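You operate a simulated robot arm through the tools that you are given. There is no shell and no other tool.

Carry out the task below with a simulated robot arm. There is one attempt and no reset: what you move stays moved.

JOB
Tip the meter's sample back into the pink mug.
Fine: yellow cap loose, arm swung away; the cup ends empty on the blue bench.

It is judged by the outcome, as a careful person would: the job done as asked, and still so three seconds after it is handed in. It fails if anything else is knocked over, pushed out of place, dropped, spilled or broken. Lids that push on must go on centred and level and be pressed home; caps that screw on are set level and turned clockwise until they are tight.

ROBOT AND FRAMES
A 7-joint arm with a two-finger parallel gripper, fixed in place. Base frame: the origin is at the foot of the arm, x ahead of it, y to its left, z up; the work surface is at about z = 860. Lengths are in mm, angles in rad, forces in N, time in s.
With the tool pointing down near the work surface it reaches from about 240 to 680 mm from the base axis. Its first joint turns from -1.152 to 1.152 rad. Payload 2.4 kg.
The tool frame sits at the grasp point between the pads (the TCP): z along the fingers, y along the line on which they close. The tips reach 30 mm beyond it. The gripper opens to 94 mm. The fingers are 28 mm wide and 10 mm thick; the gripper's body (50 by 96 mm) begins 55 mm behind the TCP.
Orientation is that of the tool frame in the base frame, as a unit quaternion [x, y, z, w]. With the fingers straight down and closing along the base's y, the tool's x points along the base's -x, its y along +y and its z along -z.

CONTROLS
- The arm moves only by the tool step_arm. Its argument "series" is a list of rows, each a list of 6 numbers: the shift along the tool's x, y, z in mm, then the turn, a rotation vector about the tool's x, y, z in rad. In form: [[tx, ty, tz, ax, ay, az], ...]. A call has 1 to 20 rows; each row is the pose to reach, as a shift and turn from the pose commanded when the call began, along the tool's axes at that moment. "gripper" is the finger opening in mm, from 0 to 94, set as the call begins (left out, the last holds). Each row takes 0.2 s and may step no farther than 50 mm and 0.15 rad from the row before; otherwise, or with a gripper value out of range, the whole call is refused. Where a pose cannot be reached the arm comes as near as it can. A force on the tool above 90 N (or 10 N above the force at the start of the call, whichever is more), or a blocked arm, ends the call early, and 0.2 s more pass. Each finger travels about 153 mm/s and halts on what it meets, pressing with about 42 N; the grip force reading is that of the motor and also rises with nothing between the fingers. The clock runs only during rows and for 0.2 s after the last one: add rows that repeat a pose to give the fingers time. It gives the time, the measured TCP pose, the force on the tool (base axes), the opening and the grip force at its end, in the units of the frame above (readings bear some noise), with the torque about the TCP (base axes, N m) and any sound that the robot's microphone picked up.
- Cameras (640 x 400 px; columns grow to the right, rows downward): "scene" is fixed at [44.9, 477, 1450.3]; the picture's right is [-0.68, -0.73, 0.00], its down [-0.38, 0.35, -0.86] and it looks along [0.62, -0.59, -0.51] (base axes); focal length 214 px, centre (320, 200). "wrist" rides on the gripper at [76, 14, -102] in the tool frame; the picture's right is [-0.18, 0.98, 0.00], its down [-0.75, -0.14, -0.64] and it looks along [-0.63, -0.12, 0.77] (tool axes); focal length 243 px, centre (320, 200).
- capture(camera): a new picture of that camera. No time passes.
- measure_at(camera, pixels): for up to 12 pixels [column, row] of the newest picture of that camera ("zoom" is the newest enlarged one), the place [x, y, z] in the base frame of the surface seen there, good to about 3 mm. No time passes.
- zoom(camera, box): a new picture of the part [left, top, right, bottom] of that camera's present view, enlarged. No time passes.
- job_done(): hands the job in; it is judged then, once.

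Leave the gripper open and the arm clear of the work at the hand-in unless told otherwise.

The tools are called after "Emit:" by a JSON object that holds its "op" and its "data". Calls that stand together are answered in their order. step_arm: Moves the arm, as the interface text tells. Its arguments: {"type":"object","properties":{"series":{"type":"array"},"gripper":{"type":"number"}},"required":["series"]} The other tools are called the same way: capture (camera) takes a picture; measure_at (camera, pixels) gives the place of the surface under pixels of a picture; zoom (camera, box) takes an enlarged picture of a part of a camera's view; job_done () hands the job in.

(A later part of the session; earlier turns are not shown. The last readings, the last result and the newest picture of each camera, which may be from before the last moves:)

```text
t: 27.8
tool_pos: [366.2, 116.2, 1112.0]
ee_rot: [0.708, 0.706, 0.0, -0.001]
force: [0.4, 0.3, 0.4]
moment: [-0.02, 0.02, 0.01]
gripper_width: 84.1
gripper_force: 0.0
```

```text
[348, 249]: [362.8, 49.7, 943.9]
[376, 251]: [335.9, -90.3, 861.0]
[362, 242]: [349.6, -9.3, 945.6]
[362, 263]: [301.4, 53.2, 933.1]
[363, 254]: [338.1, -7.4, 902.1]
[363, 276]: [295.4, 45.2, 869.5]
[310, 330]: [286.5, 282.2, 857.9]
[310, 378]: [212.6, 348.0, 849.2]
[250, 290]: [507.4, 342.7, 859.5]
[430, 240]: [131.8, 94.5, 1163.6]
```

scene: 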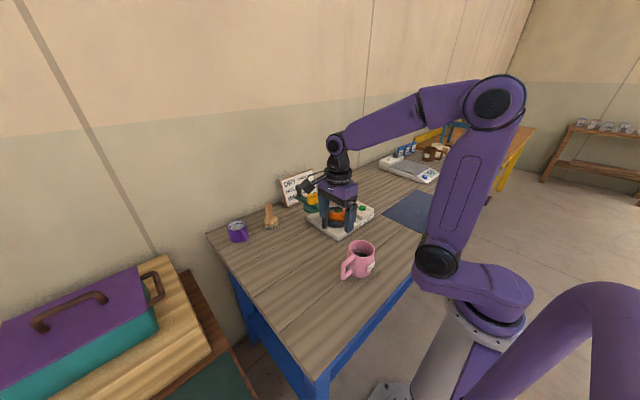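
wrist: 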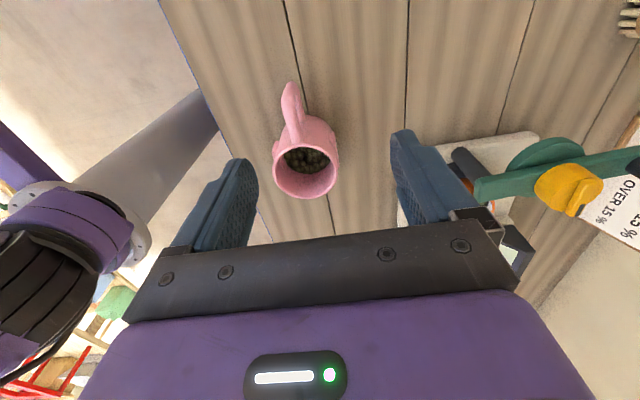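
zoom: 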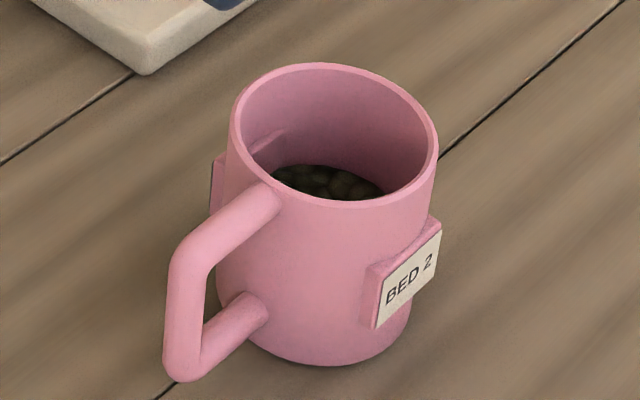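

The mug rim is centred near (331, 29) at z ≈ 956 with an outer radius of 40, and its handle points to +y. I'll rehearse the pour with empty fingers. First I go to the start pose at (331, 67, 1045).

Emit:
{"op": "step_arm", "data": {"gripper": 74, "series": [[-16, -12, 22, 0, 0, 0], [-33, -24, 44, 0, 0, 0], [-49, -35, 67, 0, 0, 0], [-49, -35, 67, 0, 0, 0]]}}

Emit:
{"op": "step_arm", "data": {"series": [[0.4, 0, 0, 0, 0.15, 0], [0, 0, 2, 0, 0.3, 0], [-1.1, 0, 4, 0, 0.45, 0], [-3, 0, 6, 0, 0.6, 0], [-5.5, 0, 9, 0, 0.75, 0], [-8.6, 0, 13, 0, 0.9, 0], [-12.3, 0, 18, 0, 1.05, 0], [-16.4, 0, 23, 0, 1.2, 0], [-20.9, 0, 27, 0, 1.35, 0], [-25.7, 0, 30, 0, 1.5, 0]]}}

Emit:
{"op": "capture", "data": {"camera": "scene"}}

Emit:
{"op": "capture", "data": {"camera": "wrist"}}

```text
t: 28.8
tool_pos: [332.4, 69.7, 1044.8]
ee_rot: [0.708, 0.706, 0.0, 0.0]
force: [-0.6, -0.1, 0.4]
moment: [-0.01, 0.0, 0.02]
gripper_width: 73.8
gripper_force: 0.0
```

```text
t: 31.0
tool_pos: [331.9, 43.9, 1013.6]
ee_rot: [0.517, 0.517, 0.483, -0.482]
force: [-0.2, -0.7, 0.9]
moment: [0.0, 0.0, -0.02]
gripper_width: 73.9
gripper_force: 0.2
```

```text
taken
```

scene: 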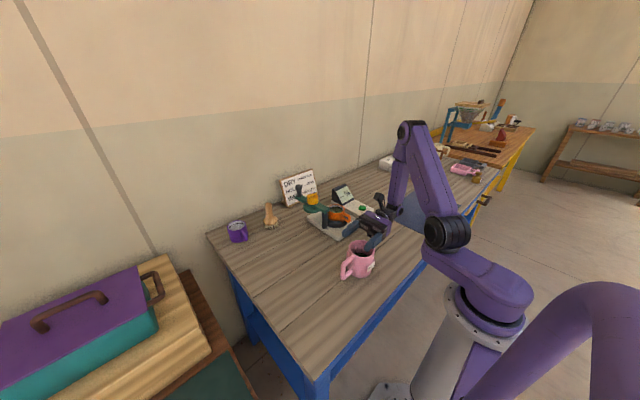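

```text
taken
```

wrist: 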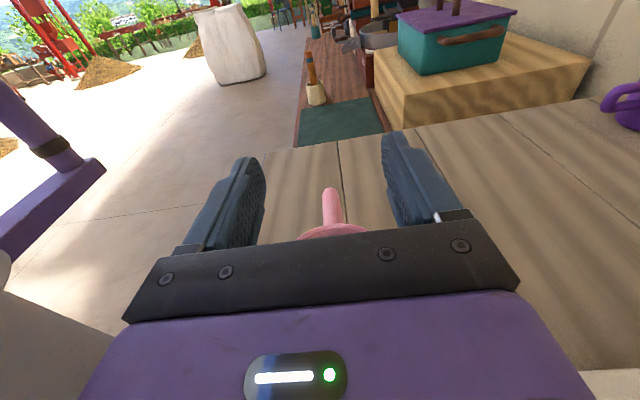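

Tracking is good and the tool is now horizontal. I'll rehearse on to 2.1 and then 2.4 rad, rising gradually to keep the wrist above the bench.

Emit:
{"op": "step_arm", "data": {"series": [[0.7, 0, -5, 0, 0.15, 0], [2.3, 0, -10.1, 0, 0.3, 0], [4.9, 0, -15.3, 0, 0.45, 0], [8.6, 0, -20.4, 0, 0.6, 0], [8.6, 0, -20.4, 0, 0.6, 0]]}}

Emit:
{"op": "capture", "data": {"camera": "scene"}}

```text
t: 32.2
tool_pos: [332.1, 21.0, 1026.9]
ee_rot: [0.35, 0.348, 0.617, -0.613]
force: [-1.7, -19.8, 47.1]
moment: [-2.8, -0.29, -0.19]
gripper_width: 74.0
gripper_force: 0.0
```

```text
taken
```

scene: 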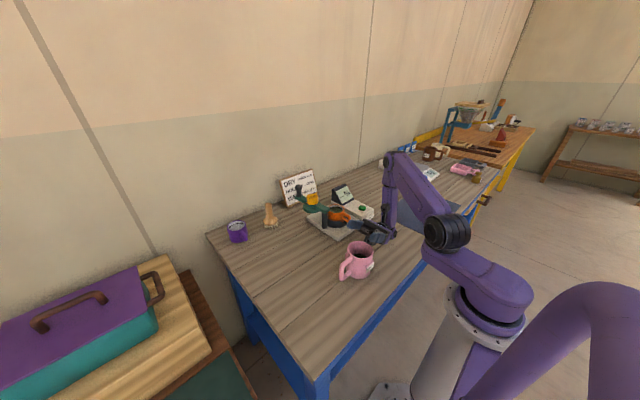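

There is an unexpected 47 N upward force, so something is touching. I'll look closely before moving.

Emit:
{"op": "zoom", "data": {"camera": "scene", "box": [325, 195, 421, 275]}}

Emit:
{"op": "capture", "data": {"camera": "wrist"}}

```text
5.00 times, centred on (373, 235) of scene
```

zoom: 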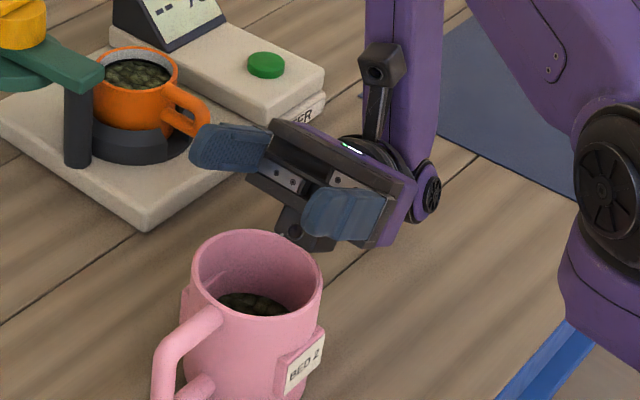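

```text
taken
```

wrist: 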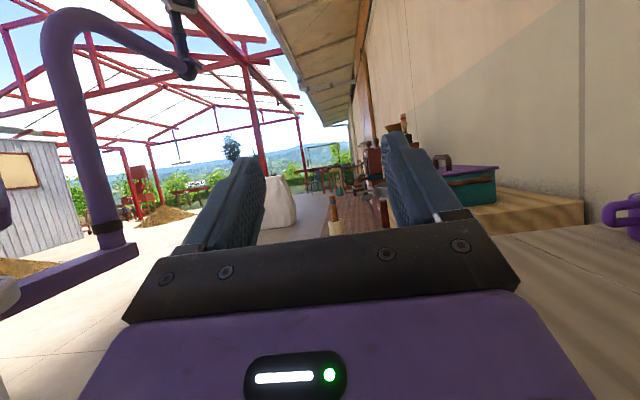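

A black block under the gripper body (on its −tool-x side) is resting on the mug's −y rim. I'll lift straight up gently and then check that the mug has not moved.

Emit:
{"op": "step_arm", "data": {"series": [[4.3, 0, 2.5, 0, 0, 0], [8.6, 0, 5, 0, 0, 0], [25.9, 0, 15.2, 0, 0, 0], [51.8, 0, 30.3, 0, 0, 0], [51.8, 0, 30.3, 0, 0, 0]]}}

Emit:
{"op": "capture", "data": {"camera": "scene"}}

Emit:
{"op": "zoom", "data": {"camera": "scene", "box": [325, 195, 421, 285]}}

Emit:
{"op": "zoom", "data": {"camera": "scene", "box": [328, 232, 392, 282]}}

```text
t: 33.4
tool_pos: [332.0, 23.0, 1083.7]
ee_rot: [-0.352, -0.352, -0.613, 0.614]
force: [-0.8, -0.8, 0.1]
moment: [-0.01, -0.01, 0.01]
gripper_width: 73.8
gripper_force: 0.0
```

```text
taken
```

scene: 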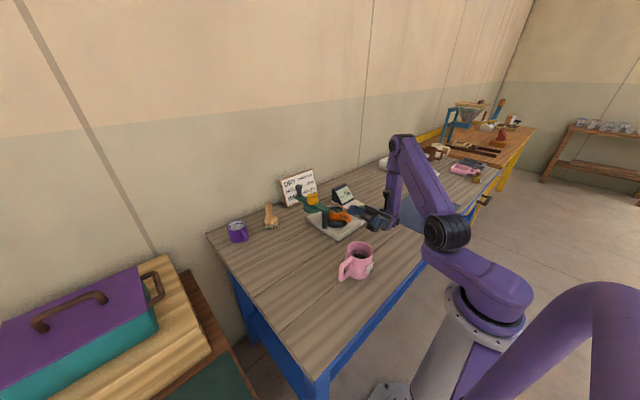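

```text
4.44 times, centred on (373, 240) of scene
```

zoom: 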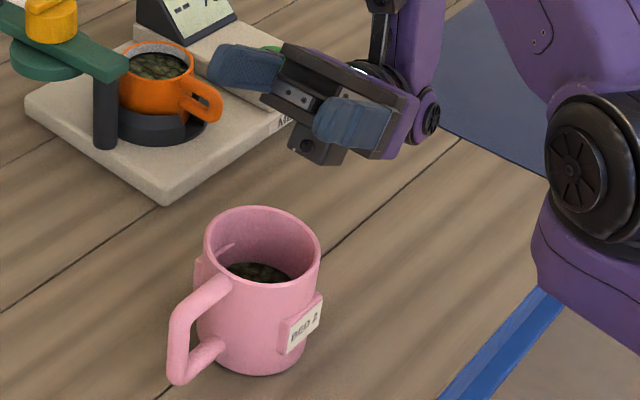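

```text
8.00 times, centred on (360, 257) of scene
```

zoom: 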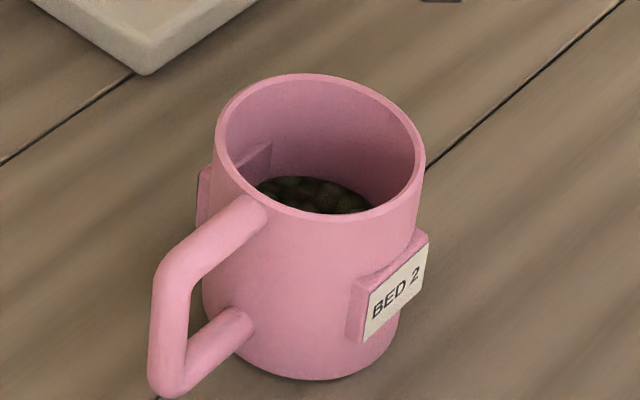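

The mug shifted slightly, by about 8 mm toward +y, and is still upright. I must clear that block in the real pour, so I'll measure the block and the mug's new position.

Emit:
{"op": "zoom", "data": {"camera": "scene", "box": [350, 195, 414, 245]}}

Emit:
{"op": "measure_at", "data": {"camera": "scene", "pixels": [[367, 224], [373, 227], [368, 230], [376, 231], [380, 230], [366, 227], [371, 231], [348, 251], [374, 253], [360, 244], [360, 265], [355, 272]]}}

```text
8.00 times, centred on (382, 220) of scene
```

zoom: 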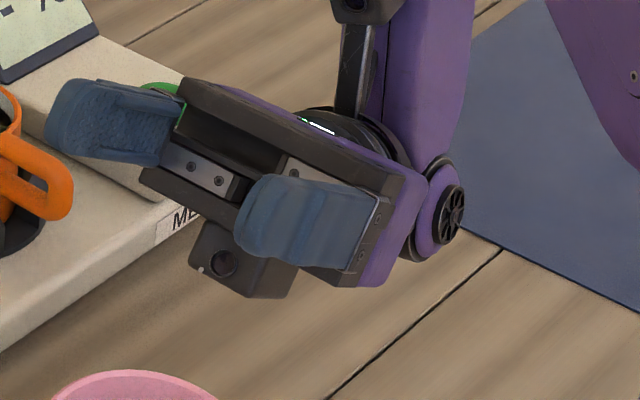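

```text
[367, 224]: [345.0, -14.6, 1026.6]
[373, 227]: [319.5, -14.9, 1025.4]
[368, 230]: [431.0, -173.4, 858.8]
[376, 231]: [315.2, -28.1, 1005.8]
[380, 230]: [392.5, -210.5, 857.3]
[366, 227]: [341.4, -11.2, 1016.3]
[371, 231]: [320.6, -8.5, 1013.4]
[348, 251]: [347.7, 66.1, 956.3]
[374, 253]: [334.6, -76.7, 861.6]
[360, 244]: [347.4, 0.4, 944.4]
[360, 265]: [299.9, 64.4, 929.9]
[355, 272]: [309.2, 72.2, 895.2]
```

The block under the palm reaches about 55 mm to −tool-x, starting about 58 mm behind the TCP, so a straight-down grip followed by tilting toward the palm is poor. My new plan:
- Grip the cup with the tool pitched about 25° below horizontal, reaching over the handle.
- Carry it upright.
- Pour by pitching the tool the other way, so the mouth opens away from the hand.

I'll rehearse this with empty fingers, well above everything. First I'll pitch back to about 25° below horizontal.

Emit:
{"op": "step_arm", "data": {"series": [[5, 0, 3, 0, -0.14, 0], [10, 0, 6, 0, -0.28, 0], [20, 0, 10, 0, -0.42, 0], [30, 0, 15, 0, -0.56, 0], [40, 0, 20, 0, -0.7, 0], [52, 0, 30, 0, -0.84, 0], [52, 0, 30, 0, -0.964, 0], [52, 0, 30, 0, -0.964, 0]]}}

Emit:
{"op": "capture", "data": {"camera": "scene"}}

```text
t: 35.2
tool_pos: [331.5, 21.6, 1144.5]
ee_rot: [0.597, 0.595, 0.381, -0.38]
force: [0.0, -0.5, 0.0]
moment: [0.02, 0.02, 0.0]
gripper_width: 73.9
gripper_force: 0.1
```

```text
taken
```

scene: 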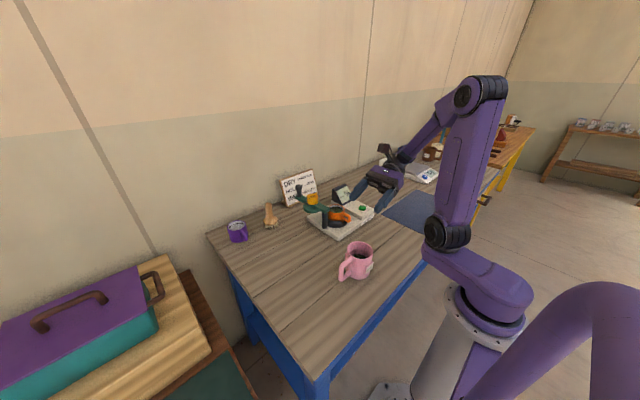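

Now I'll rehearse the pour direction itself, staying at z = 1144: pitch from +1.136 through vertical to −1.0.

Emit:
{"op": "step_arm", "data": {"series": [[0, 0, 0, 0, -0.143, 0], [0, 0, 0, 0, -0.286, 0], [0, 0, 0, 0, -0.429, 0], [0, 0, 0, 0, -0.572, 0], [0, 0, 0, 0, -0.715, 0], [0, 0, 0, 0, -0.858, 0], [0, 0, 0, 0, -1.0, 0], [0, 0, 0, 0, -1.143, 0], [0, 0, 0, 0, -1.286, 0], [0, 0, 0, 0, -1.429, 0], [0, 0, 0, 0, -1.572, 0], [0, 0, 0, 0, -1.715, 0], [0, 0, 0, 0, -1.858, 0], [0, 0, 0, 0, -2.0, 0], [0, 0, 0, 0, -2.143, 0], [0, 0, 0, 0, -2.143, 0]]}}

Emit:
{"op": "capture", "data": {"camera": "scene"}}

```text
t: 38.6
tool_pos: [330.9, 21.5, 1143.7]
ee_rot: [0.619, 0.619, -0.342, 0.342]
force: [0.1, -0.1, -0.8]
moment: [0.02, 0.02, 0.04]
gripper_width: 74.1
gripper_force: 0.1
```

```text
taken
```

scene: 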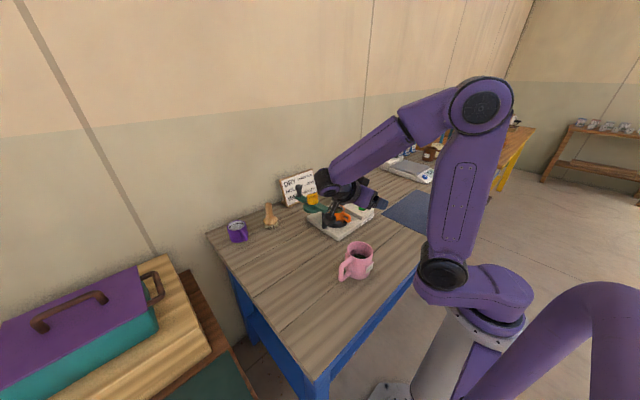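

That works well. I'll check a bit more (to −1.3), then return.

Emit:
{"op": "step_arm", "data": {"series": [[0, 0, 0, 0, -0.15, 0], [0, 0, 0, 0, -0.3, 0], [0, 0, 0, 0, -0.3, 0]]}}

Emit:
{"op": "step_arm", "data": {"series": [[0, 0, 0, 0, 0.15, 0], [0, 0, 0, 0, 0.3, 0], [0, 0, 0, 0, 0.45, 0], [0, 0, 0, 0, 0.6, 0], [0, 0, 0, 0, 0.75, 0], [0, 0, 0, 0, 0.9, 0], [0, 0, 0, 0, 1.05, 0], [0, 0, 0, 0, 1.2, 0], [0, 0, 0, 0, 1.3, 0], [0, 0, 0, 0, 1.3, 0]]}}

```text
t: 39.4
tool_pos: [331.7, 21.8, 1143.1]
ee_rot: [0.561, 0.561, -0.43, 0.431]
force: [0.4, -0.1, -1.0]
moment: [0.01, 0.01, -0.02]
gripper_width: 73.9
gripper_force: 0.2
```

```text
t: 41.6
tool_pos: [332.2, 21.2, 1143.8]
ee_rot: [0.708, 0.707, -0.002, 0.002]
force: [-0.3, -0.8, 0.4]
moment: [-0.03, -0.01, -0.01]
gripper_width: 74.1
gripper_force: 0.0
```

The whole pitch range works. To clear the block over the handle I'll grip with the tool pitched 48° below horizontal (φ = 0.73), pointing to +x. Now I'll tilt to that pitch near (400, -60, 1120), then yaw from +y to +x, which is the carry motion in reverse.

Emit:
{"op": "step_arm", "data": {"series": [[-16, 14, 5, 0, 0.146, 0], [-32, 28, 10, 0, 0.292, 0], [-48, 42, 15, 0, 0.44, 0], [-64, 56, 20, 0, 0.585, 0], [-81, 68, 24, 0, 0.73, 0], [-81, 68, 24, 0, 0.73, 0]]}}

Emit:
{"op": "step_arm", "data": {"series": [[0, 0, 0, -0.0953, 0, 0.1064], [0, 0, 0, -0.1905, 0, 0.2127], [0, 0, 0, -0.2858, 0, 0.3191], [0, 0, 0, -0.3811, 0, 0.4255], [0, 0, 0, -0.4764, 0, 0.5318], [0, 0, 0, -0.5716, 0, 0.6382], [0, 0, 0, -0.6669, 0, 0.7445], [0, 0, 0, -0.7622, 0, 0.8509], [0, 0, 0, -0.8575, 0, 0.9573], [0, 0, 0, -0.9527, 0, 1.0636], [0, 0, 0, -1.048, 0, 1.17], [0, 0, 0, -1.048, 0, 1.17]]}}

Emit:
{"op": "capture", "data": {"camera": "wrist"}}

Emit:
{"op": "capture", "data": {"camera": "scene"}}

```text
t: 43.0
tool_pos: [400.3, -59.4, 1120.5]
ee_rot: [0.661, 0.661, 0.251, -0.25]
force: [0.4, 0.2, -0.2]
moment: [0.01, 0.04, 0.02]
gripper_width: 73.9
gripper_force: 0.1
```

```text
t: 45.6
tool_pos: [399.2, -57.7, 1119.7]
ee_rot: [0.934, 0.0, 0.358, 0.004]
force: [-0.2, -0.2, -1.1]
moment: [0.02, 0.02, -0.01]
gripper_width: 74.3
gripper_force: 0.0
```

```text
taken
```

wrist: 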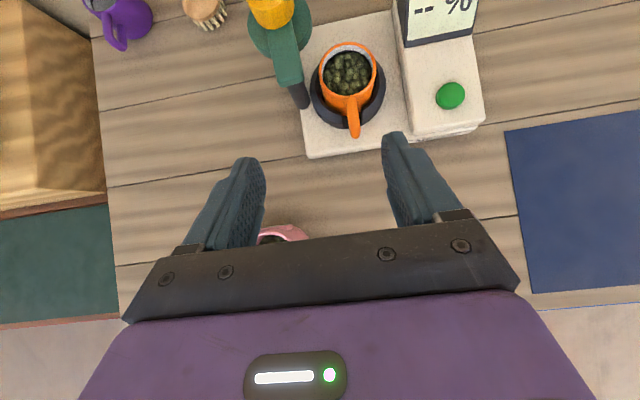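

```text
taken
```

scene: 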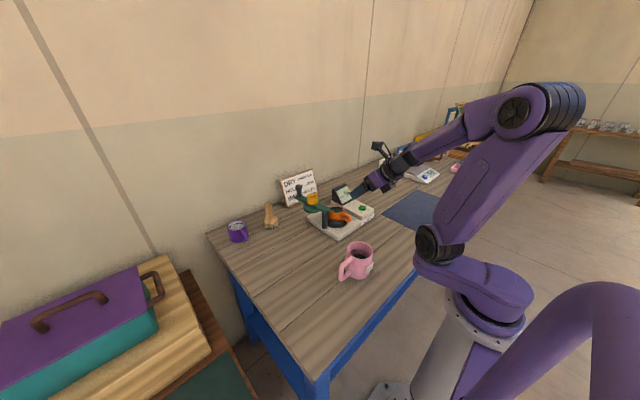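

Everything reached. From here the cup faces the camera with the handle toward me. I'll measure it carefully for the grasp.

Emit:
{"op": "zoom", "data": {"camera": "wrist", "box": [270, 20, 430, 150]}}

Emit:
{"op": "measure_at", "data": {"camera": "wrist", "pixels": [[321, 75], [376, 72], [347, 46], [349, 94], [353, 128], [354, 110], [330, 110], [315, 95], [383, 90], [300, 95], [290, 65], [355, 134]]}}

```text
3.08 times, centred on (350, 85) of wrist
```

zoom: 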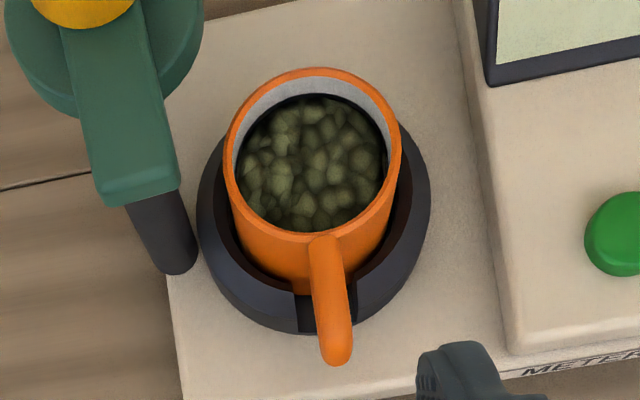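

```text
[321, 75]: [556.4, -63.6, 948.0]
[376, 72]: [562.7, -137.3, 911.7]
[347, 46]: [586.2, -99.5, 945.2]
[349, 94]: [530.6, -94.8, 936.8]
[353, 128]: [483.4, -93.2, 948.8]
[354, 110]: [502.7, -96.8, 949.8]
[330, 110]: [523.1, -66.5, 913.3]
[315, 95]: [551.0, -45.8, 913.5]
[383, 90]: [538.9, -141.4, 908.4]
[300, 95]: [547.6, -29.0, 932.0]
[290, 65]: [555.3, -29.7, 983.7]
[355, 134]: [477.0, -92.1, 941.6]
```

The cup centre is about (555, -93), and the beam's end edge is at y ≈ -42. I'll set the opening to 76 and move to a pre-grasp point 120 mm back along the approach axis, then check alignment.

Emit:
{"op": "step_arm", "data": {"gripper": 76, "series": [[-2, 12, 30, 0, 0, 0], [-4, 24, 65, 0, 0, 0], [-5.5, 35, 95, 0, 0, 0], [-5.5, 35, 110, 0, 0, 0], [-5.5, 35, 110, 0, 0, 0]]}}

Emit:
{"op": "capture", "data": {"camera": "wrist"}}

Emit:
{"op": "zoom", "data": {"camera": "scene", "box": [300, 170, 400, 250]}}

```text
t: 46.8
tool_pos: [469.4, -95.5, 1034.6]
ee_rot: [0.934, 0.001, 0.357, 0.004]
force: [0.6, 0.6, 0.5]
moment: [-0.03, -0.01, -0.02]
gripper_width: 76.1
gripper_force: 0.0
```

```text
taken
```

wrist: 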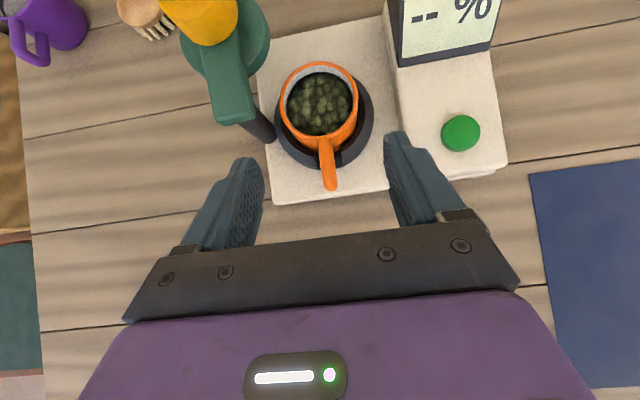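

```text
5.00 times, centred on (350, 210) of scene
```

zoom: 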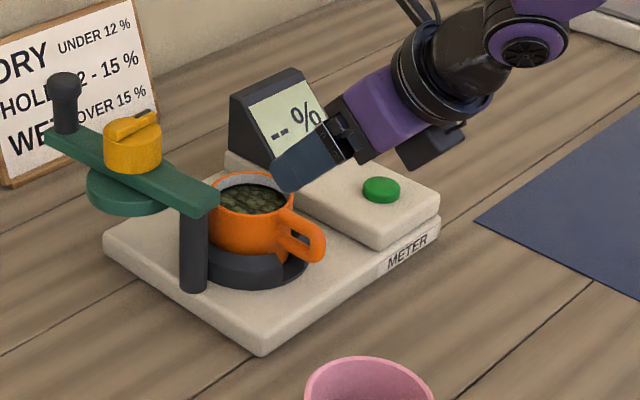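

The cup is centred: its rim centre is at column 319, and 319 is expected. I'll advance 80 mm along the approach axis and check the clearances.

Emit:
{"op": "step_arm", "data": {"series": [[0, 0, 25, 0, 0, 0], [0, 0, 50, 0, 0, 0], [0, 0, 70, 0, 0, 0], [0, 0, 80, 0, 0, 0], [0, 0, 80, 0, 0, 0]]}}

Emit:
{"op": "capture", "data": {"camera": "wrist"}}

Emit:
{"op": "zoom", "data": {"camera": "scene", "box": [310, 180, 380, 235]}}

```text
t: 48.0
tool_pos: [520.7, -94.5, 976.0]
ee_rot: [0.934, 0.001, 0.357, 0.005]
force: [-0.3, -0.3, 0.0]
moment: [-0.01, -0.03, 0.01]
gripper_width: 76.0
gripper_force: 0.1
```

```text
taken
```

wrist: 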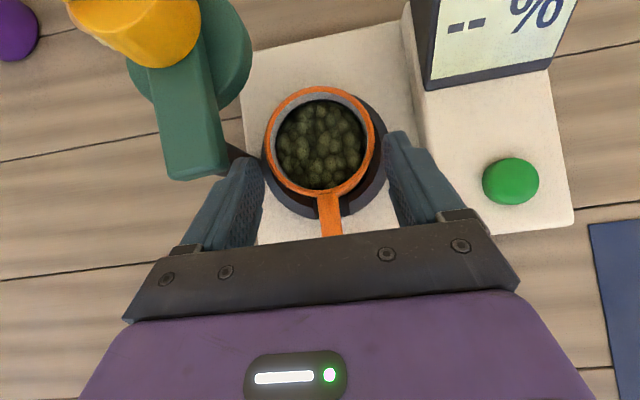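

```text
7.27 times, centred on (345, 208) of scene
```

zoom: 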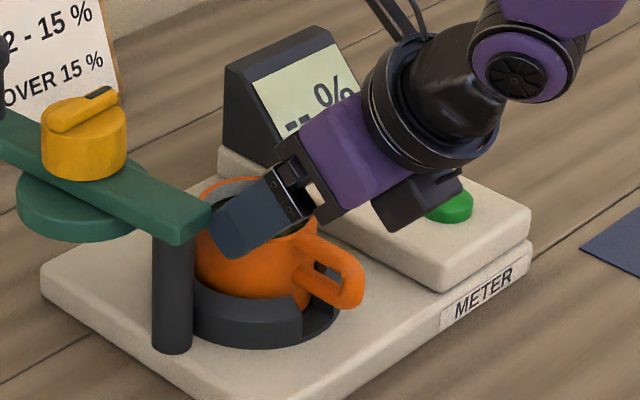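

The fingers straddle the cup cleanly, and the handle runs under the palm. I'll go the last 40 mm in small steps.

Emit:
{"op": "step_arm", "data": {"series": [[0, 0, 10, 0, 0, 0], [0, 0, 20, 0, 0, 0], [0, 0, 28, 0, 0, 0], [0, 0, 34, 0, 0, 0], [0, 0, 34, 0, 0, 0]]}}

Emit:
{"op": "zoom", "data": {"camera": "scene", "box": [310, 180, 380, 235]}}

Emit:
{"op": "capture", "data": {"camera": "wrist"}}

```text
t: 48.7
tool_pos: [529.3, -96.9, 955.8]
ee_rot: [0.937, 0.001, 0.349, 0.006]
force: [-5.5, -1.1, -5.1]
moment: [-0.23, -0.06, 0.31]
gripper_width: 75.6
gripper_force: 0.0
stopped in row 3: the force on the tool passed its limit at 104 N (the readings are from after the stop); the commanded pose is now the measured one
```

```text
7.27 times, centred on (345, 208) of scene
```

zoom: 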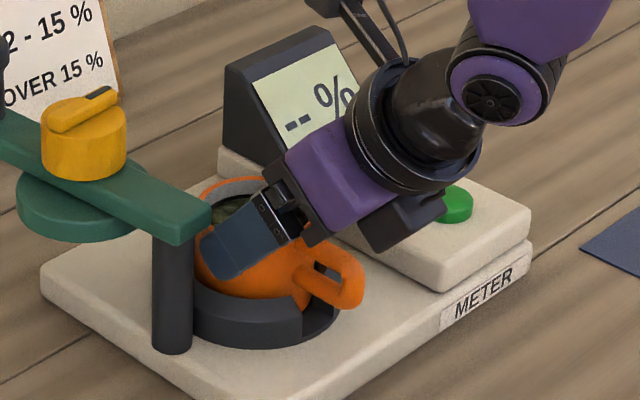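

```text
taken
```

wrist: 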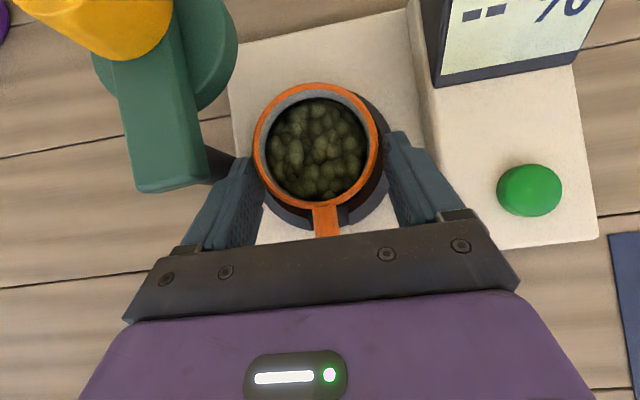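

A contact stopped the motion at 104 N, at TCP (529, -97, 956). I'll look more closely to find what touched, before doing anything else.

Emit:
{"op": "zoom", "data": {"camera": "scene", "box": [325, 195, 365, 230]}}

Emit:
{"op": "zoom", "data": {"camera": "wrist", "box": [200, 60, 440, 250]}}

Emit:
{"op": "capture", "data": {"camera": "scene"}}

```text
11.43 times, centred on (345, 212) of scene
```

zoom: 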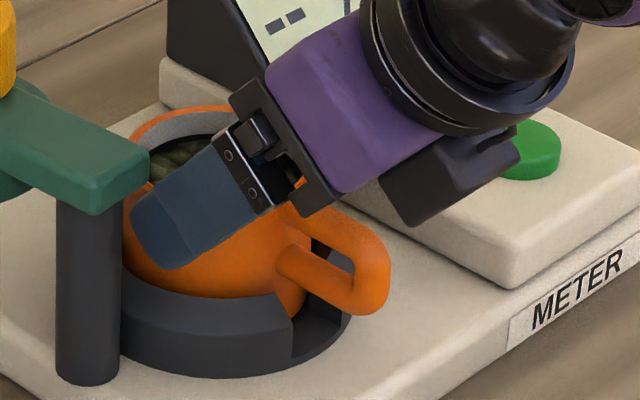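

```text
2.11 times, centred on (320, 155) of wrist
```

zoom: 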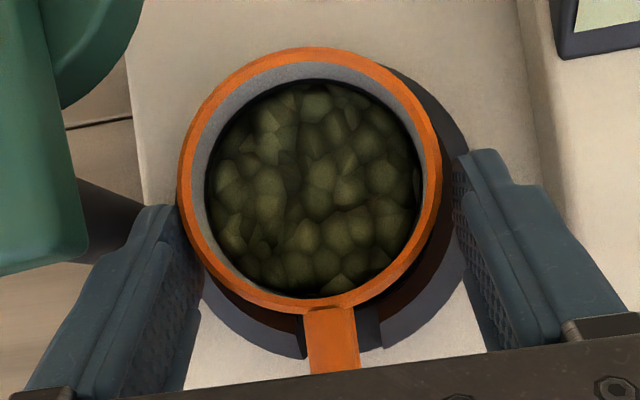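

```text
taken
```

scene: 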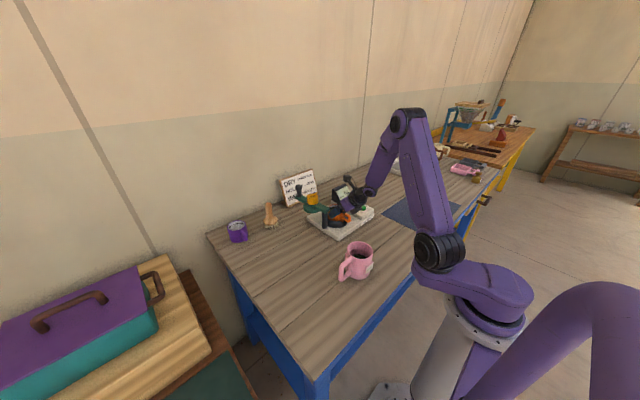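

The leftover force and moment point to a contact on the +y finger, about 40–45 mm from the TCP, pushing it back and down. That fits the end of the teal beam near the post. I'll measure the beam end and the finger there.

Emit:
{"op": "measure_at", "data": {"camera": "wrist", "pixels": [[205, 178], [205, 150], [200, 184], [145, 186], [150, 160], [209, 165], [240, 170], [225, 195], [232, 165], [255, 165], [265, 195], [380, 150]]}}

Emit:
{"op": "measure_at", "data": {"camera": "scene", "pixels": [[326, 207], [326, 212], [330, 212], [331, 209], [322, 205], [333, 213], [336, 210], [340, 208], [344, 205], [330, 216], [325, 220], [346, 210]]}}

```text
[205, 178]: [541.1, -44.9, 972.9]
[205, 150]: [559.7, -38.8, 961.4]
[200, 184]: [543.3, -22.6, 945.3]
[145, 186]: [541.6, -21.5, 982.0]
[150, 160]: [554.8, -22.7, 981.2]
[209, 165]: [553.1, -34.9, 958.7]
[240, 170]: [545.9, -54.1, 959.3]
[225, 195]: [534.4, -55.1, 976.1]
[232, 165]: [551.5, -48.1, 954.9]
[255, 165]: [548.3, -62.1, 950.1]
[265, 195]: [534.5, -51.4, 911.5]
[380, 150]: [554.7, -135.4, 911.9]
```

```text
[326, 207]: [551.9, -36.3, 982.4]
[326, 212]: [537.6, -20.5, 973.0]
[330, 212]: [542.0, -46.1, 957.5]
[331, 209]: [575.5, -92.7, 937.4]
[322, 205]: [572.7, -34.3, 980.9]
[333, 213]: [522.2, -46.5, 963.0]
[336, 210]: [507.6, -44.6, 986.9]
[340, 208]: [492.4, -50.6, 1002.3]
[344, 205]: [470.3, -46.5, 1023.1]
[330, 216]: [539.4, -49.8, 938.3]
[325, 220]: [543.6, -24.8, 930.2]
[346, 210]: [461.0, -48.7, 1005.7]
```

The finger's upper outer edge (y ≈ -46) met the beam end's side (y ≈ -45), so a straight approach is too tight. I'll shift slightly away, retreat, and approach again yawed by 0.31 rad from the (−x, −y) side. That takes the +y finger clear of the beam and post.

Emit:
{"op": "step_arm", "data": {"gripper": 73, "series": [[0, 1, 0, 0, 0, 0], [0, 1.5, -3, 0, 0, 0], [0, 1.5, -12, 0, 0, 0], [0, 1.5, -30, 0, 0, 0], [0, 1.5, -60, 0, 0, 0], [0, 1.5, -90, 0, 0, 0], [0, 1.5, -90, 0, 0, 0]]}}

Emit:
{"op": "capture", "data": {"camera": "wrist"}}

Emit:
{"op": "zoom", "data": {"camera": "scene", "box": [308, 190, 372, 240]}}

```text
t: 50.3
tool_pos: [471.9, -95.3, 1025.0]
ee_rot: [0.936, 0.002, 0.351, 0.005]
force: [-0.8, 0.9, 0.4]
moment: [-0.01, -0.01, 0.03]
gripper_width: 73.1
gripper_force: 0.0
```

```text
taken
```

wrist: 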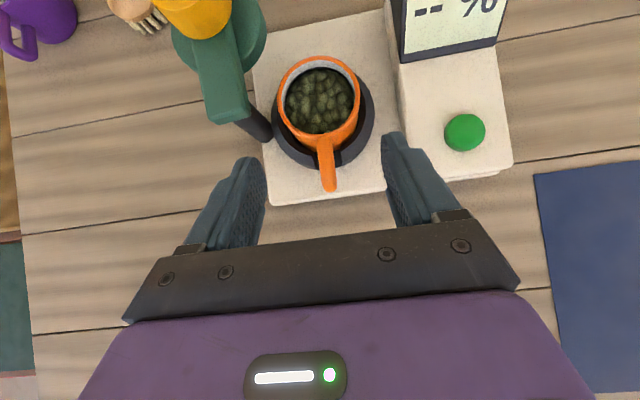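

```text
8.00 times, centred on (340, 215) of scene
```

zoom: 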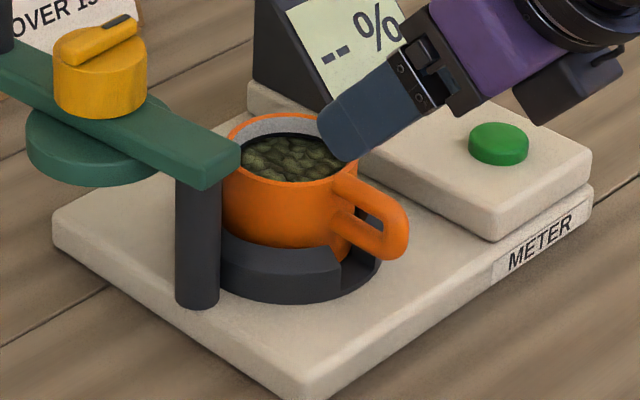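

The meter and cup are unmoved. Now I'll yaw by 0.314 rad and move to the new pre-grasp point at (486, -115, 1020).

Emit:
{"op": "step_arm", "data": {"gripper": 76, "series": [[2, 6, 3, 0.0687, 0, -0.079], [4, 12, 7, 0.1373, 0, -0.158], [6.9, 20.2, 13.3, 0.206, 0, -0.237], [6.9, 20.2, 13.3, 0.206, 0, -0.237]]}}

Emit:
{"op": "capture", "data": {"camera": "wrist"}}

```text
t: 51.3
tool_pos: [485.5, -115.3, 1019.7]
ee_rot: [0.925, 0.15, 0.346, -0.051]
force: [0.3, -1.5, 0.2]
moment: [0.03, 0.02, -0.01]
gripper_width: 76.0
gripper_force: 0.0
```

```text
taken
```

wrist: 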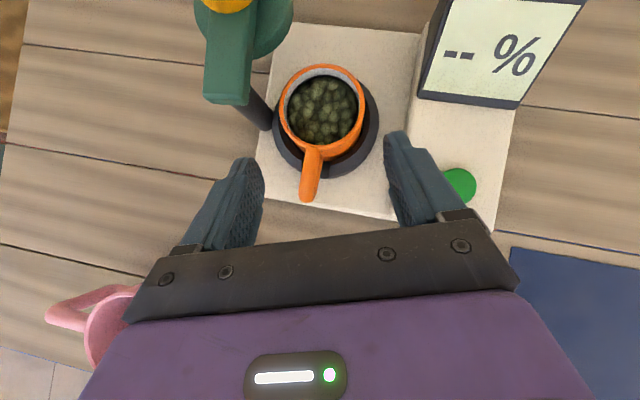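

Emit:
{"op": "zoom", "data": {"camera": "wrist", "box": [240, 40, 400, 220]}}

```text
2.22 times, centred on (320, 130) of wrist
```

zoom: 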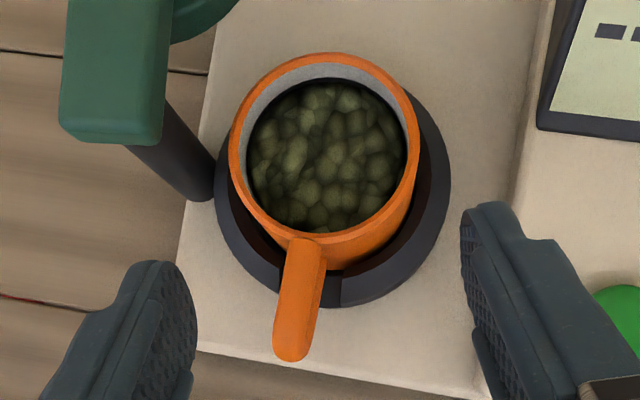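

The cup's rim spans zoom columns 229–420, putting it about 3 mm to the right of the tool axis. I'll shift 3 mm right, open to 80, advance 70 mm and check again.

Emit:
{"op": "step_arm", "data": {"gripper": 80, "series": [[0, 3, 0, 0, 0, 0], [0, 3, 25, 0, 0, 0], [0, 3, 50, 0, 0, 0], [0, 3, 70, 0, 0, 0], [0, 3, 70, 0, 0, 0]]}}

Emit:
{"op": "capture", "data": {"camera": "wrist"}}

Emit:
{"op": "zoom", "data": {"camera": "wrist", "box": [200, 60, 440, 250]}}

Emit:
{"op": "zoom", "data": {"camera": "scene", "box": [320, 190, 370, 230]}}

```text
t: 52.5
tool_pos: [531.6, -105.5, 967.5]
ee_rot: [0.925, 0.148, 0.348, -0.049]
force: [-0.8, -0.7, -0.7]
moment: [0.01, 0.02, 0.01]
gripper_width: 80.1
gripper_force: 0.1
```

```text
taken
```

wrist: 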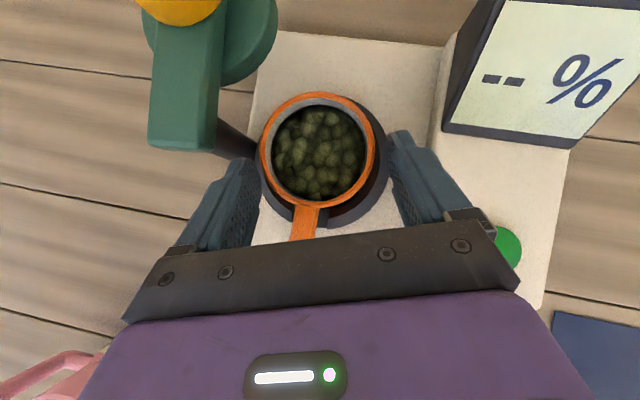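

```text
2.11 times, centred on (320, 155) of wrist
```

zoom: 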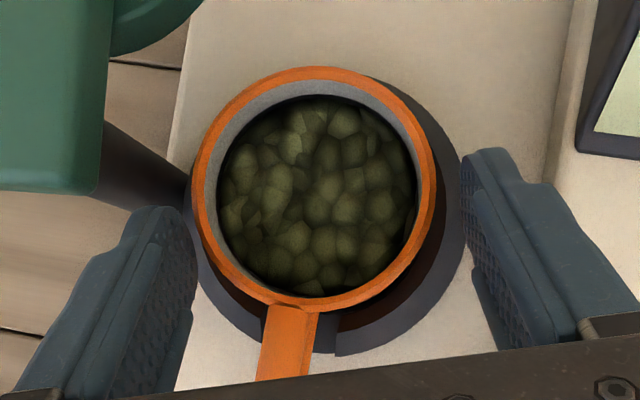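

```text
10.00 times, centred on (345, 210) of scene
```

zoom: 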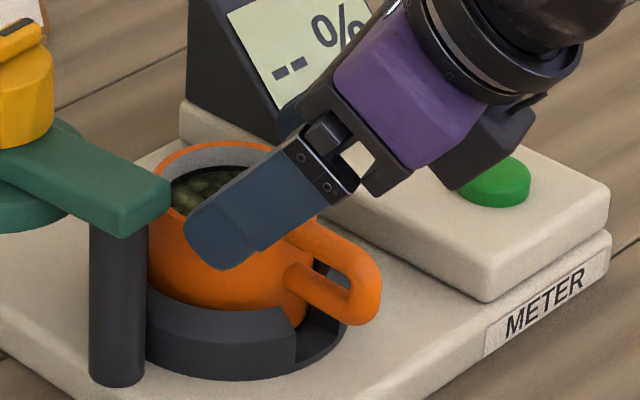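

The cup is now centred within 1 mm (centre column 317, expected 318), and the finger is well clear of the beam. I'll advance the last 29 mm.

Emit:
{"op": "step_arm", "data": {"series": [[0, 0, 7, 0, 0, 0], [0, 0, 14, 0, 0, 0], [0, 0, 21, 0, 0, 0], [0, 0, 26, 0, 0, 0], [0, 0, 29, 0, 0, 0], [0, 0, 29, 0, 0, 0]]}}

Emit:
{"op": "capture", "data": {"camera": "wrist"}}

Emit:
{"op": "zoom", "data": {"camera": "scene", "box": [320, 190, 370, 230]}}

```text
t: 53.9
tool_pos: [549.2, -100.2, 944.4]
ee_rot: [0.925, 0.149, 0.346, -0.05]
force: [0.2, -0.3, -0.4]
moment: [-0.01, -0.01, 0.01]
gripper_width: 80.1
gripper_force: 0.1
```

```text
taken
```

wrist: 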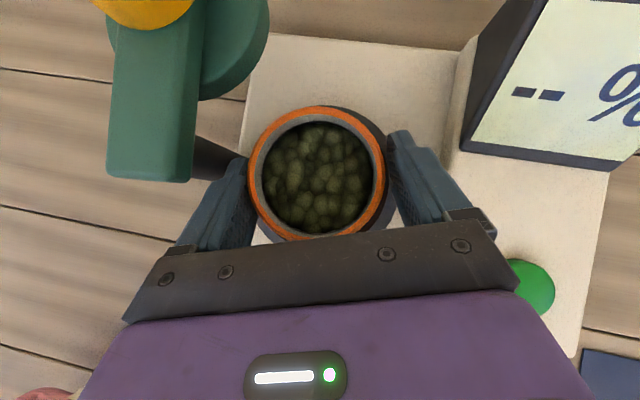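

```text
10.00 times, centred on (345, 210) of scene
```

zoom: 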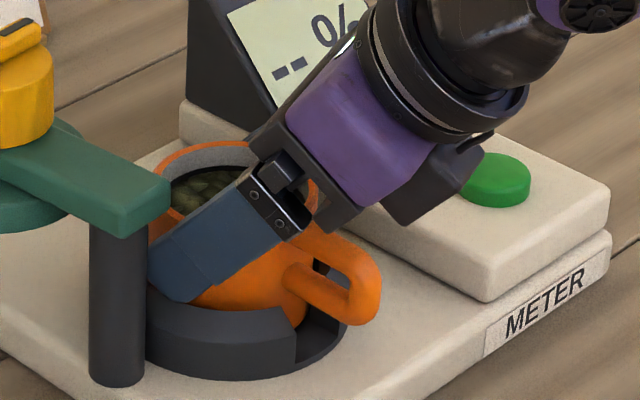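

No contact forces, and the cup is centred (column 317 as expected). I'll close on the cup.

Emit:
{"op": "step_arm", "data": {"gripper": 40, "series": [[0, 0, 0, 0, 0, 0], [0, 0, 0, 0, 0, 0], [0, 0, 0, 0, 0, 0], [0, 0, 0, 0, 0, 0]]}}

Emit:
{"op": "capture", "data": {"camera": "wrist"}}

Emit:
{"op": "zoom", "data": {"camera": "scene", "box": [320, 190, 370, 230]}}

```text
t: 54.9
tool_pos: [548.9, -99.7, 944.9]
ee_rot: [0.925, 0.149, 0.346, -0.05]
force: [-0.1, 1.6, 5.3]
moment: [0.28, 0.2, -0.06]
gripper_width: 69.7
gripper_force: 41.9
```

```text
taken
```

wrist: 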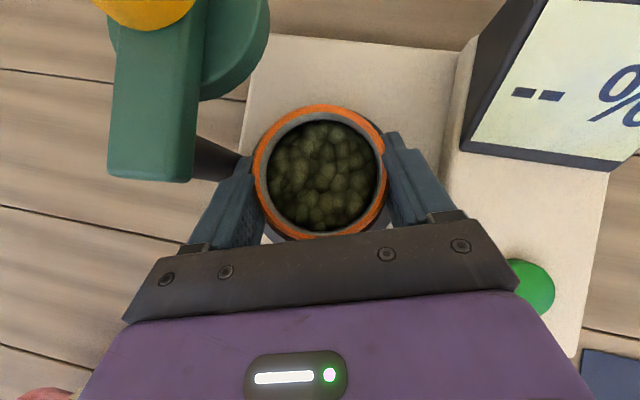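

```text
10.00 times, centred on (345, 210) of scene
```

zoom: 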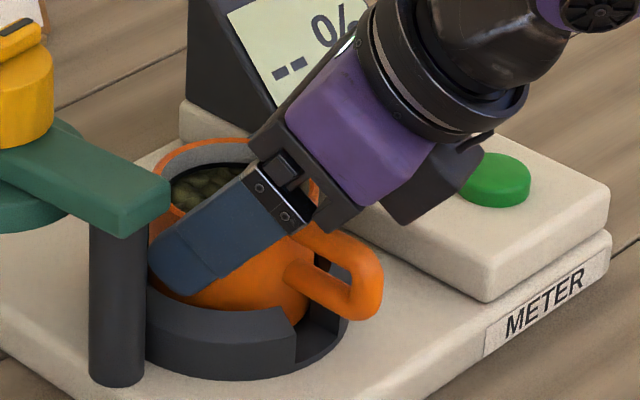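

The grip holds at a width of 69.7 mm. I'll lift slowly, straight up by 20 mm first.

Emit:
{"op": "step_arm", "data": {"series": [[2, 0, -2.3, 0, 0, 0], [3.9, 0, -4.5, 0, 0, 0], [6.5, 0, -7.6, 0, 0, 0], [9.8, 0, -11.3, 0, 0, 0], [13.1, 0, -15.1, 0, 0, 0]]}}

Emit:
{"op": "zoom", "data": {"camera": "scene", "box": [320, 185, 370, 225]}}

Emit:
{"op": "capture", "data": {"camera": "wrist"}}

```text
t: 56.1
tool_pos: [548.7, -99.4, 964.8]
ee_rot: [0.925, 0.149, 0.346, -0.05]
force: [-0.2, 0.2, -1.3]
moment: [-0.04, -0.03, 0.0]
gripper_width: 69.4
gripper_force: 42.5
```

```text
10.00 times, centred on (345, 205) of scene
```

zoom: 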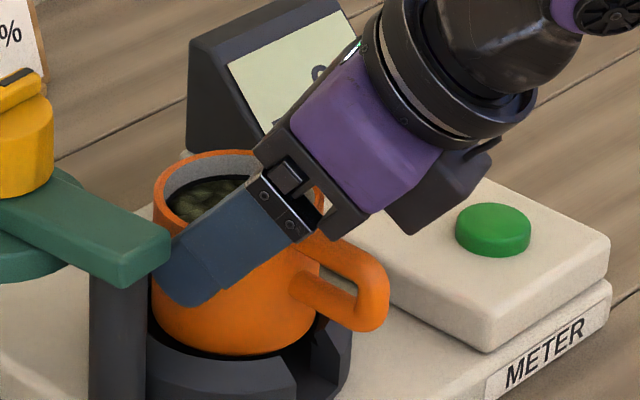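

```text
taken
```

wrist: 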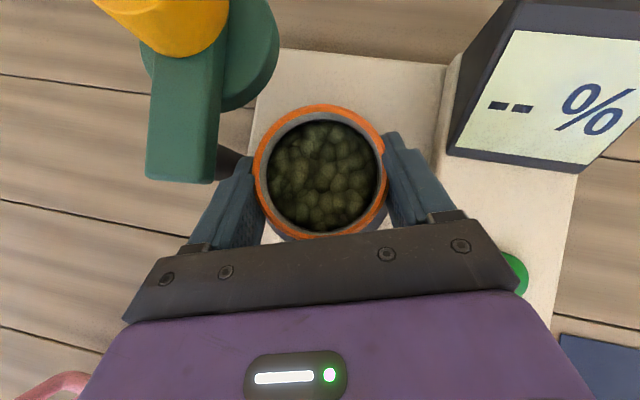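

The cup rises cleanly and level. I'll keep lifting and draw back toward the robot, away from the meter.

Emit:
{"op": "step_arm", "data": {"series": [[2.2, 1.4, -11.3, 0, 0, 0], [4.5, 2.8, -22.6, 0, 0, 0], [4, 0.5, -36, 0, 0, 0], [3, -2, -50, 0, 0, 0], [2.2, -4.2, -64.4, 0, 0, 0], [0, -10, -80, 0, 0, 0], [-2.5, -17, -95, 0, 0, 0], [-4.9, -23.9, -110.5, 0, 0, 0], [-17, -30, -125, 0, 0, 0], [-30.2, -36.3, -139.3, 0, 0, 0], [-30.2, -36.3, -139.3, 0, 0, 0]]}}

Emit:
{"op": "capture", "data": {"camera": "scene"}}

Emit:
{"op": "zoom", "data": {"camera": "scene", "box": [300, 170, 420, 290]}}

Emit:
{"op": "capture", "data": {"camera": "wrist"}}

```text
t: 58.5
tool_pos: [430.0, -99.7, 1049.2]
ee_rot: [0.925, 0.149, 0.345, -0.05]
force: [0.3, -0.4, -1.8]
moment: [0.01, 0.0, -0.02]
gripper_width: 69.4
gripper_force: 42.4
```

```text
taken
```

scene: 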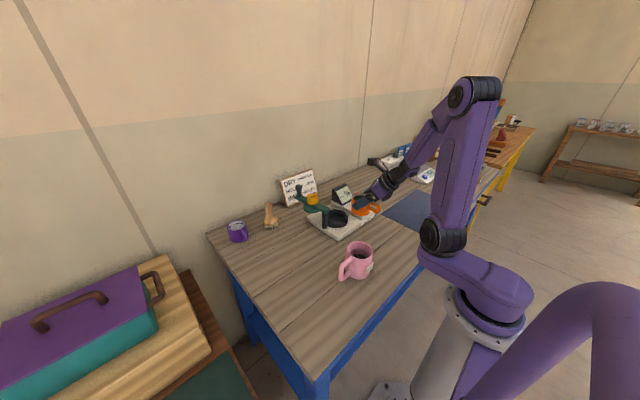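

```text
3.33 times, centred on (360, 230) of scene
```

zoom: 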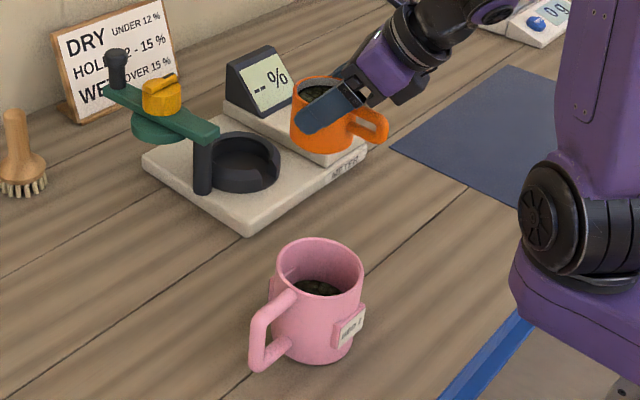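

```text
taken
```

wrist: 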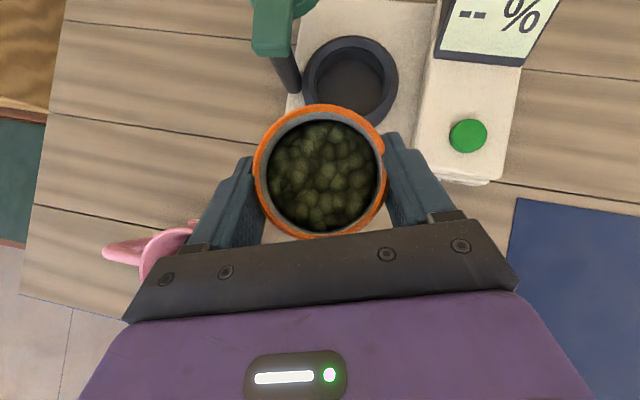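

The cup is held level, with the beans undisturbed. Next I'll yaw the upright cup from +x toward +y, slowly, moving to (380, -70, 1080).

Emit:
{"op": "step_arm", "data": {"series": [[-0.9, -4.4, -4.8, 0.0822, 0, -0.095], [-1.8, -8.7, -9.6, 0.1644, 0, -0.19], [-2.7, -13.1, -14.4, 0.2466, 0, -0.285], [-3.6, -17.5, -19.2, 0.3288, 0, -0.38], [-4.5, -21.9, -24, 0.411, 0, -0.475], [-5.3, -26.2, -28.8, 0.4932, 0, -0.57], [-6.2, -30.6, -33.6, 0.5754, 0, -0.665], [-7.1, -35, -38.4, 0.6576, 0, -0.76], [-8, -39.3, -43.2, 0.7398, 0, -0.855], [-8.9, -43.7, -48, 0.822, 0, -0.95], [-8.9, -43.7, -48, 0.822, 0, -0.95]]}}

Emit:
{"op": "capture", "data": {"camera": "scene"}}

Emit:
{"op": "capture", "data": {"camera": "wrist"}}

Emit:
{"op": "zoom", "data": {"camera": "scene", "box": [328, 232, 392, 282]}}

```text
t: 60.9
tool_pos: [377.9, -69.8, 1080.8]
ee_rot: [0.662, 0.666, 0.244, -0.243]
force: [0.0, 0.0, -1.7]
moment: [0.01, -0.04, -0.03]
gripper_width: 69.4
gripper_force: 42.3
```

```text
taken
```

scene: 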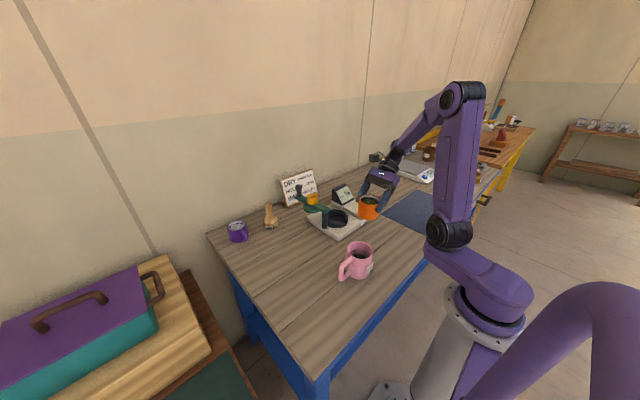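

```text
taken
```

wrist: 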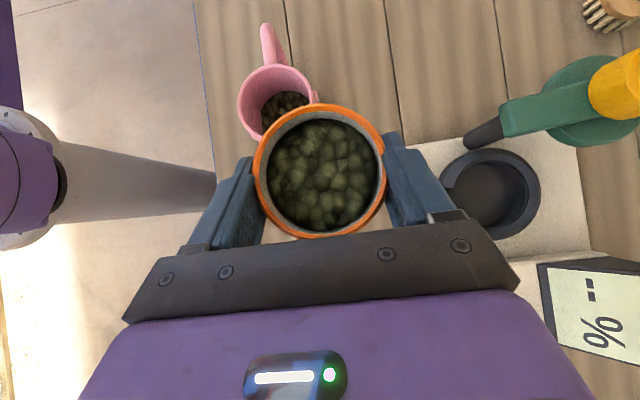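

```text
8.00 times, centred on (360, 257) of scene
```

zoom: 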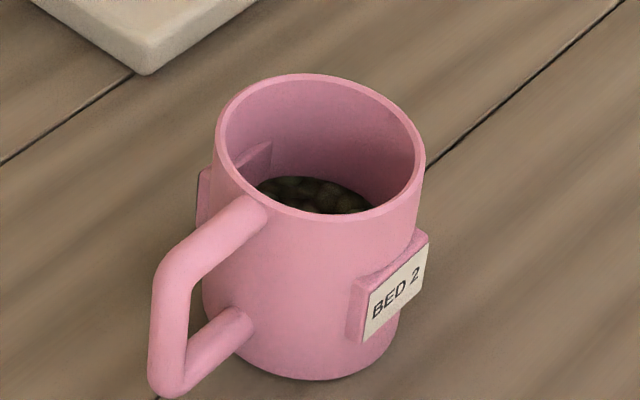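

I'll locate the mug's rim from this view, where it is near pixel (272, 100).

Emit:
{"op": "zoom", "data": {"camera": "wrist", "box": [220, 10, 340, 150]}}

Emit:
{"op": "measure_at", "data": {"camera": "wrist", "pixels": [[240, 105], [242, 90], [273, 68], [300, 73], [312, 92], [252, 136], [283, 95], [280, 105], [268, 30], [320, 170], [320, 107], [258, 165]]}}

Emit:
{"op": "measure_at", "data": {"camera": "scene", "pixels": [[348, 247], [372, 252], [358, 242], [359, 267], [350, 256], [369, 262], [373, 249], [353, 243]]}}

```text
2.86 times, centred on (280, 80) of wrist
```

zoom: 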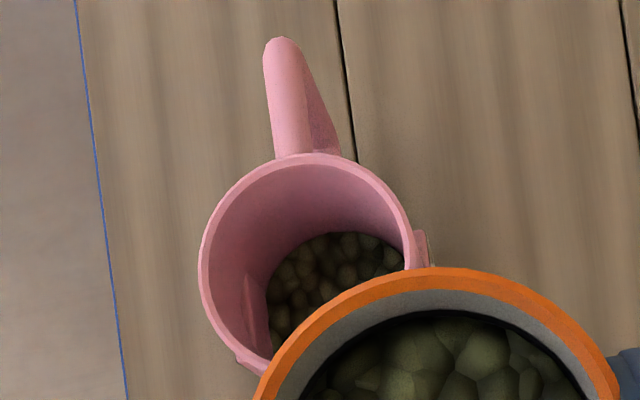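

```text
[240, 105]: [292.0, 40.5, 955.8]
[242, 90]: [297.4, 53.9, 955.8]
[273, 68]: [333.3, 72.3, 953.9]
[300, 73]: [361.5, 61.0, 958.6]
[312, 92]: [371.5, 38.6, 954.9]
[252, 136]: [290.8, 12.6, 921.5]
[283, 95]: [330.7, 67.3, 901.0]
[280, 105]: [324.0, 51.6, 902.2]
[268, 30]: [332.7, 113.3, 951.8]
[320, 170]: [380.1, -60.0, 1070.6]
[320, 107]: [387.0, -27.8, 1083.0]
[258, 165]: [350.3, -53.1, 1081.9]
```

```text
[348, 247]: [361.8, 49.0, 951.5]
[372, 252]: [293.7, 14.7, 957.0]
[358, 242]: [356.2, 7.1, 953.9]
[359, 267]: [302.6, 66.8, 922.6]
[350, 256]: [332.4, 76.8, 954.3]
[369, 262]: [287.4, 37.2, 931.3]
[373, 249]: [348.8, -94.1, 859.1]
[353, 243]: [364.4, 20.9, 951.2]
```

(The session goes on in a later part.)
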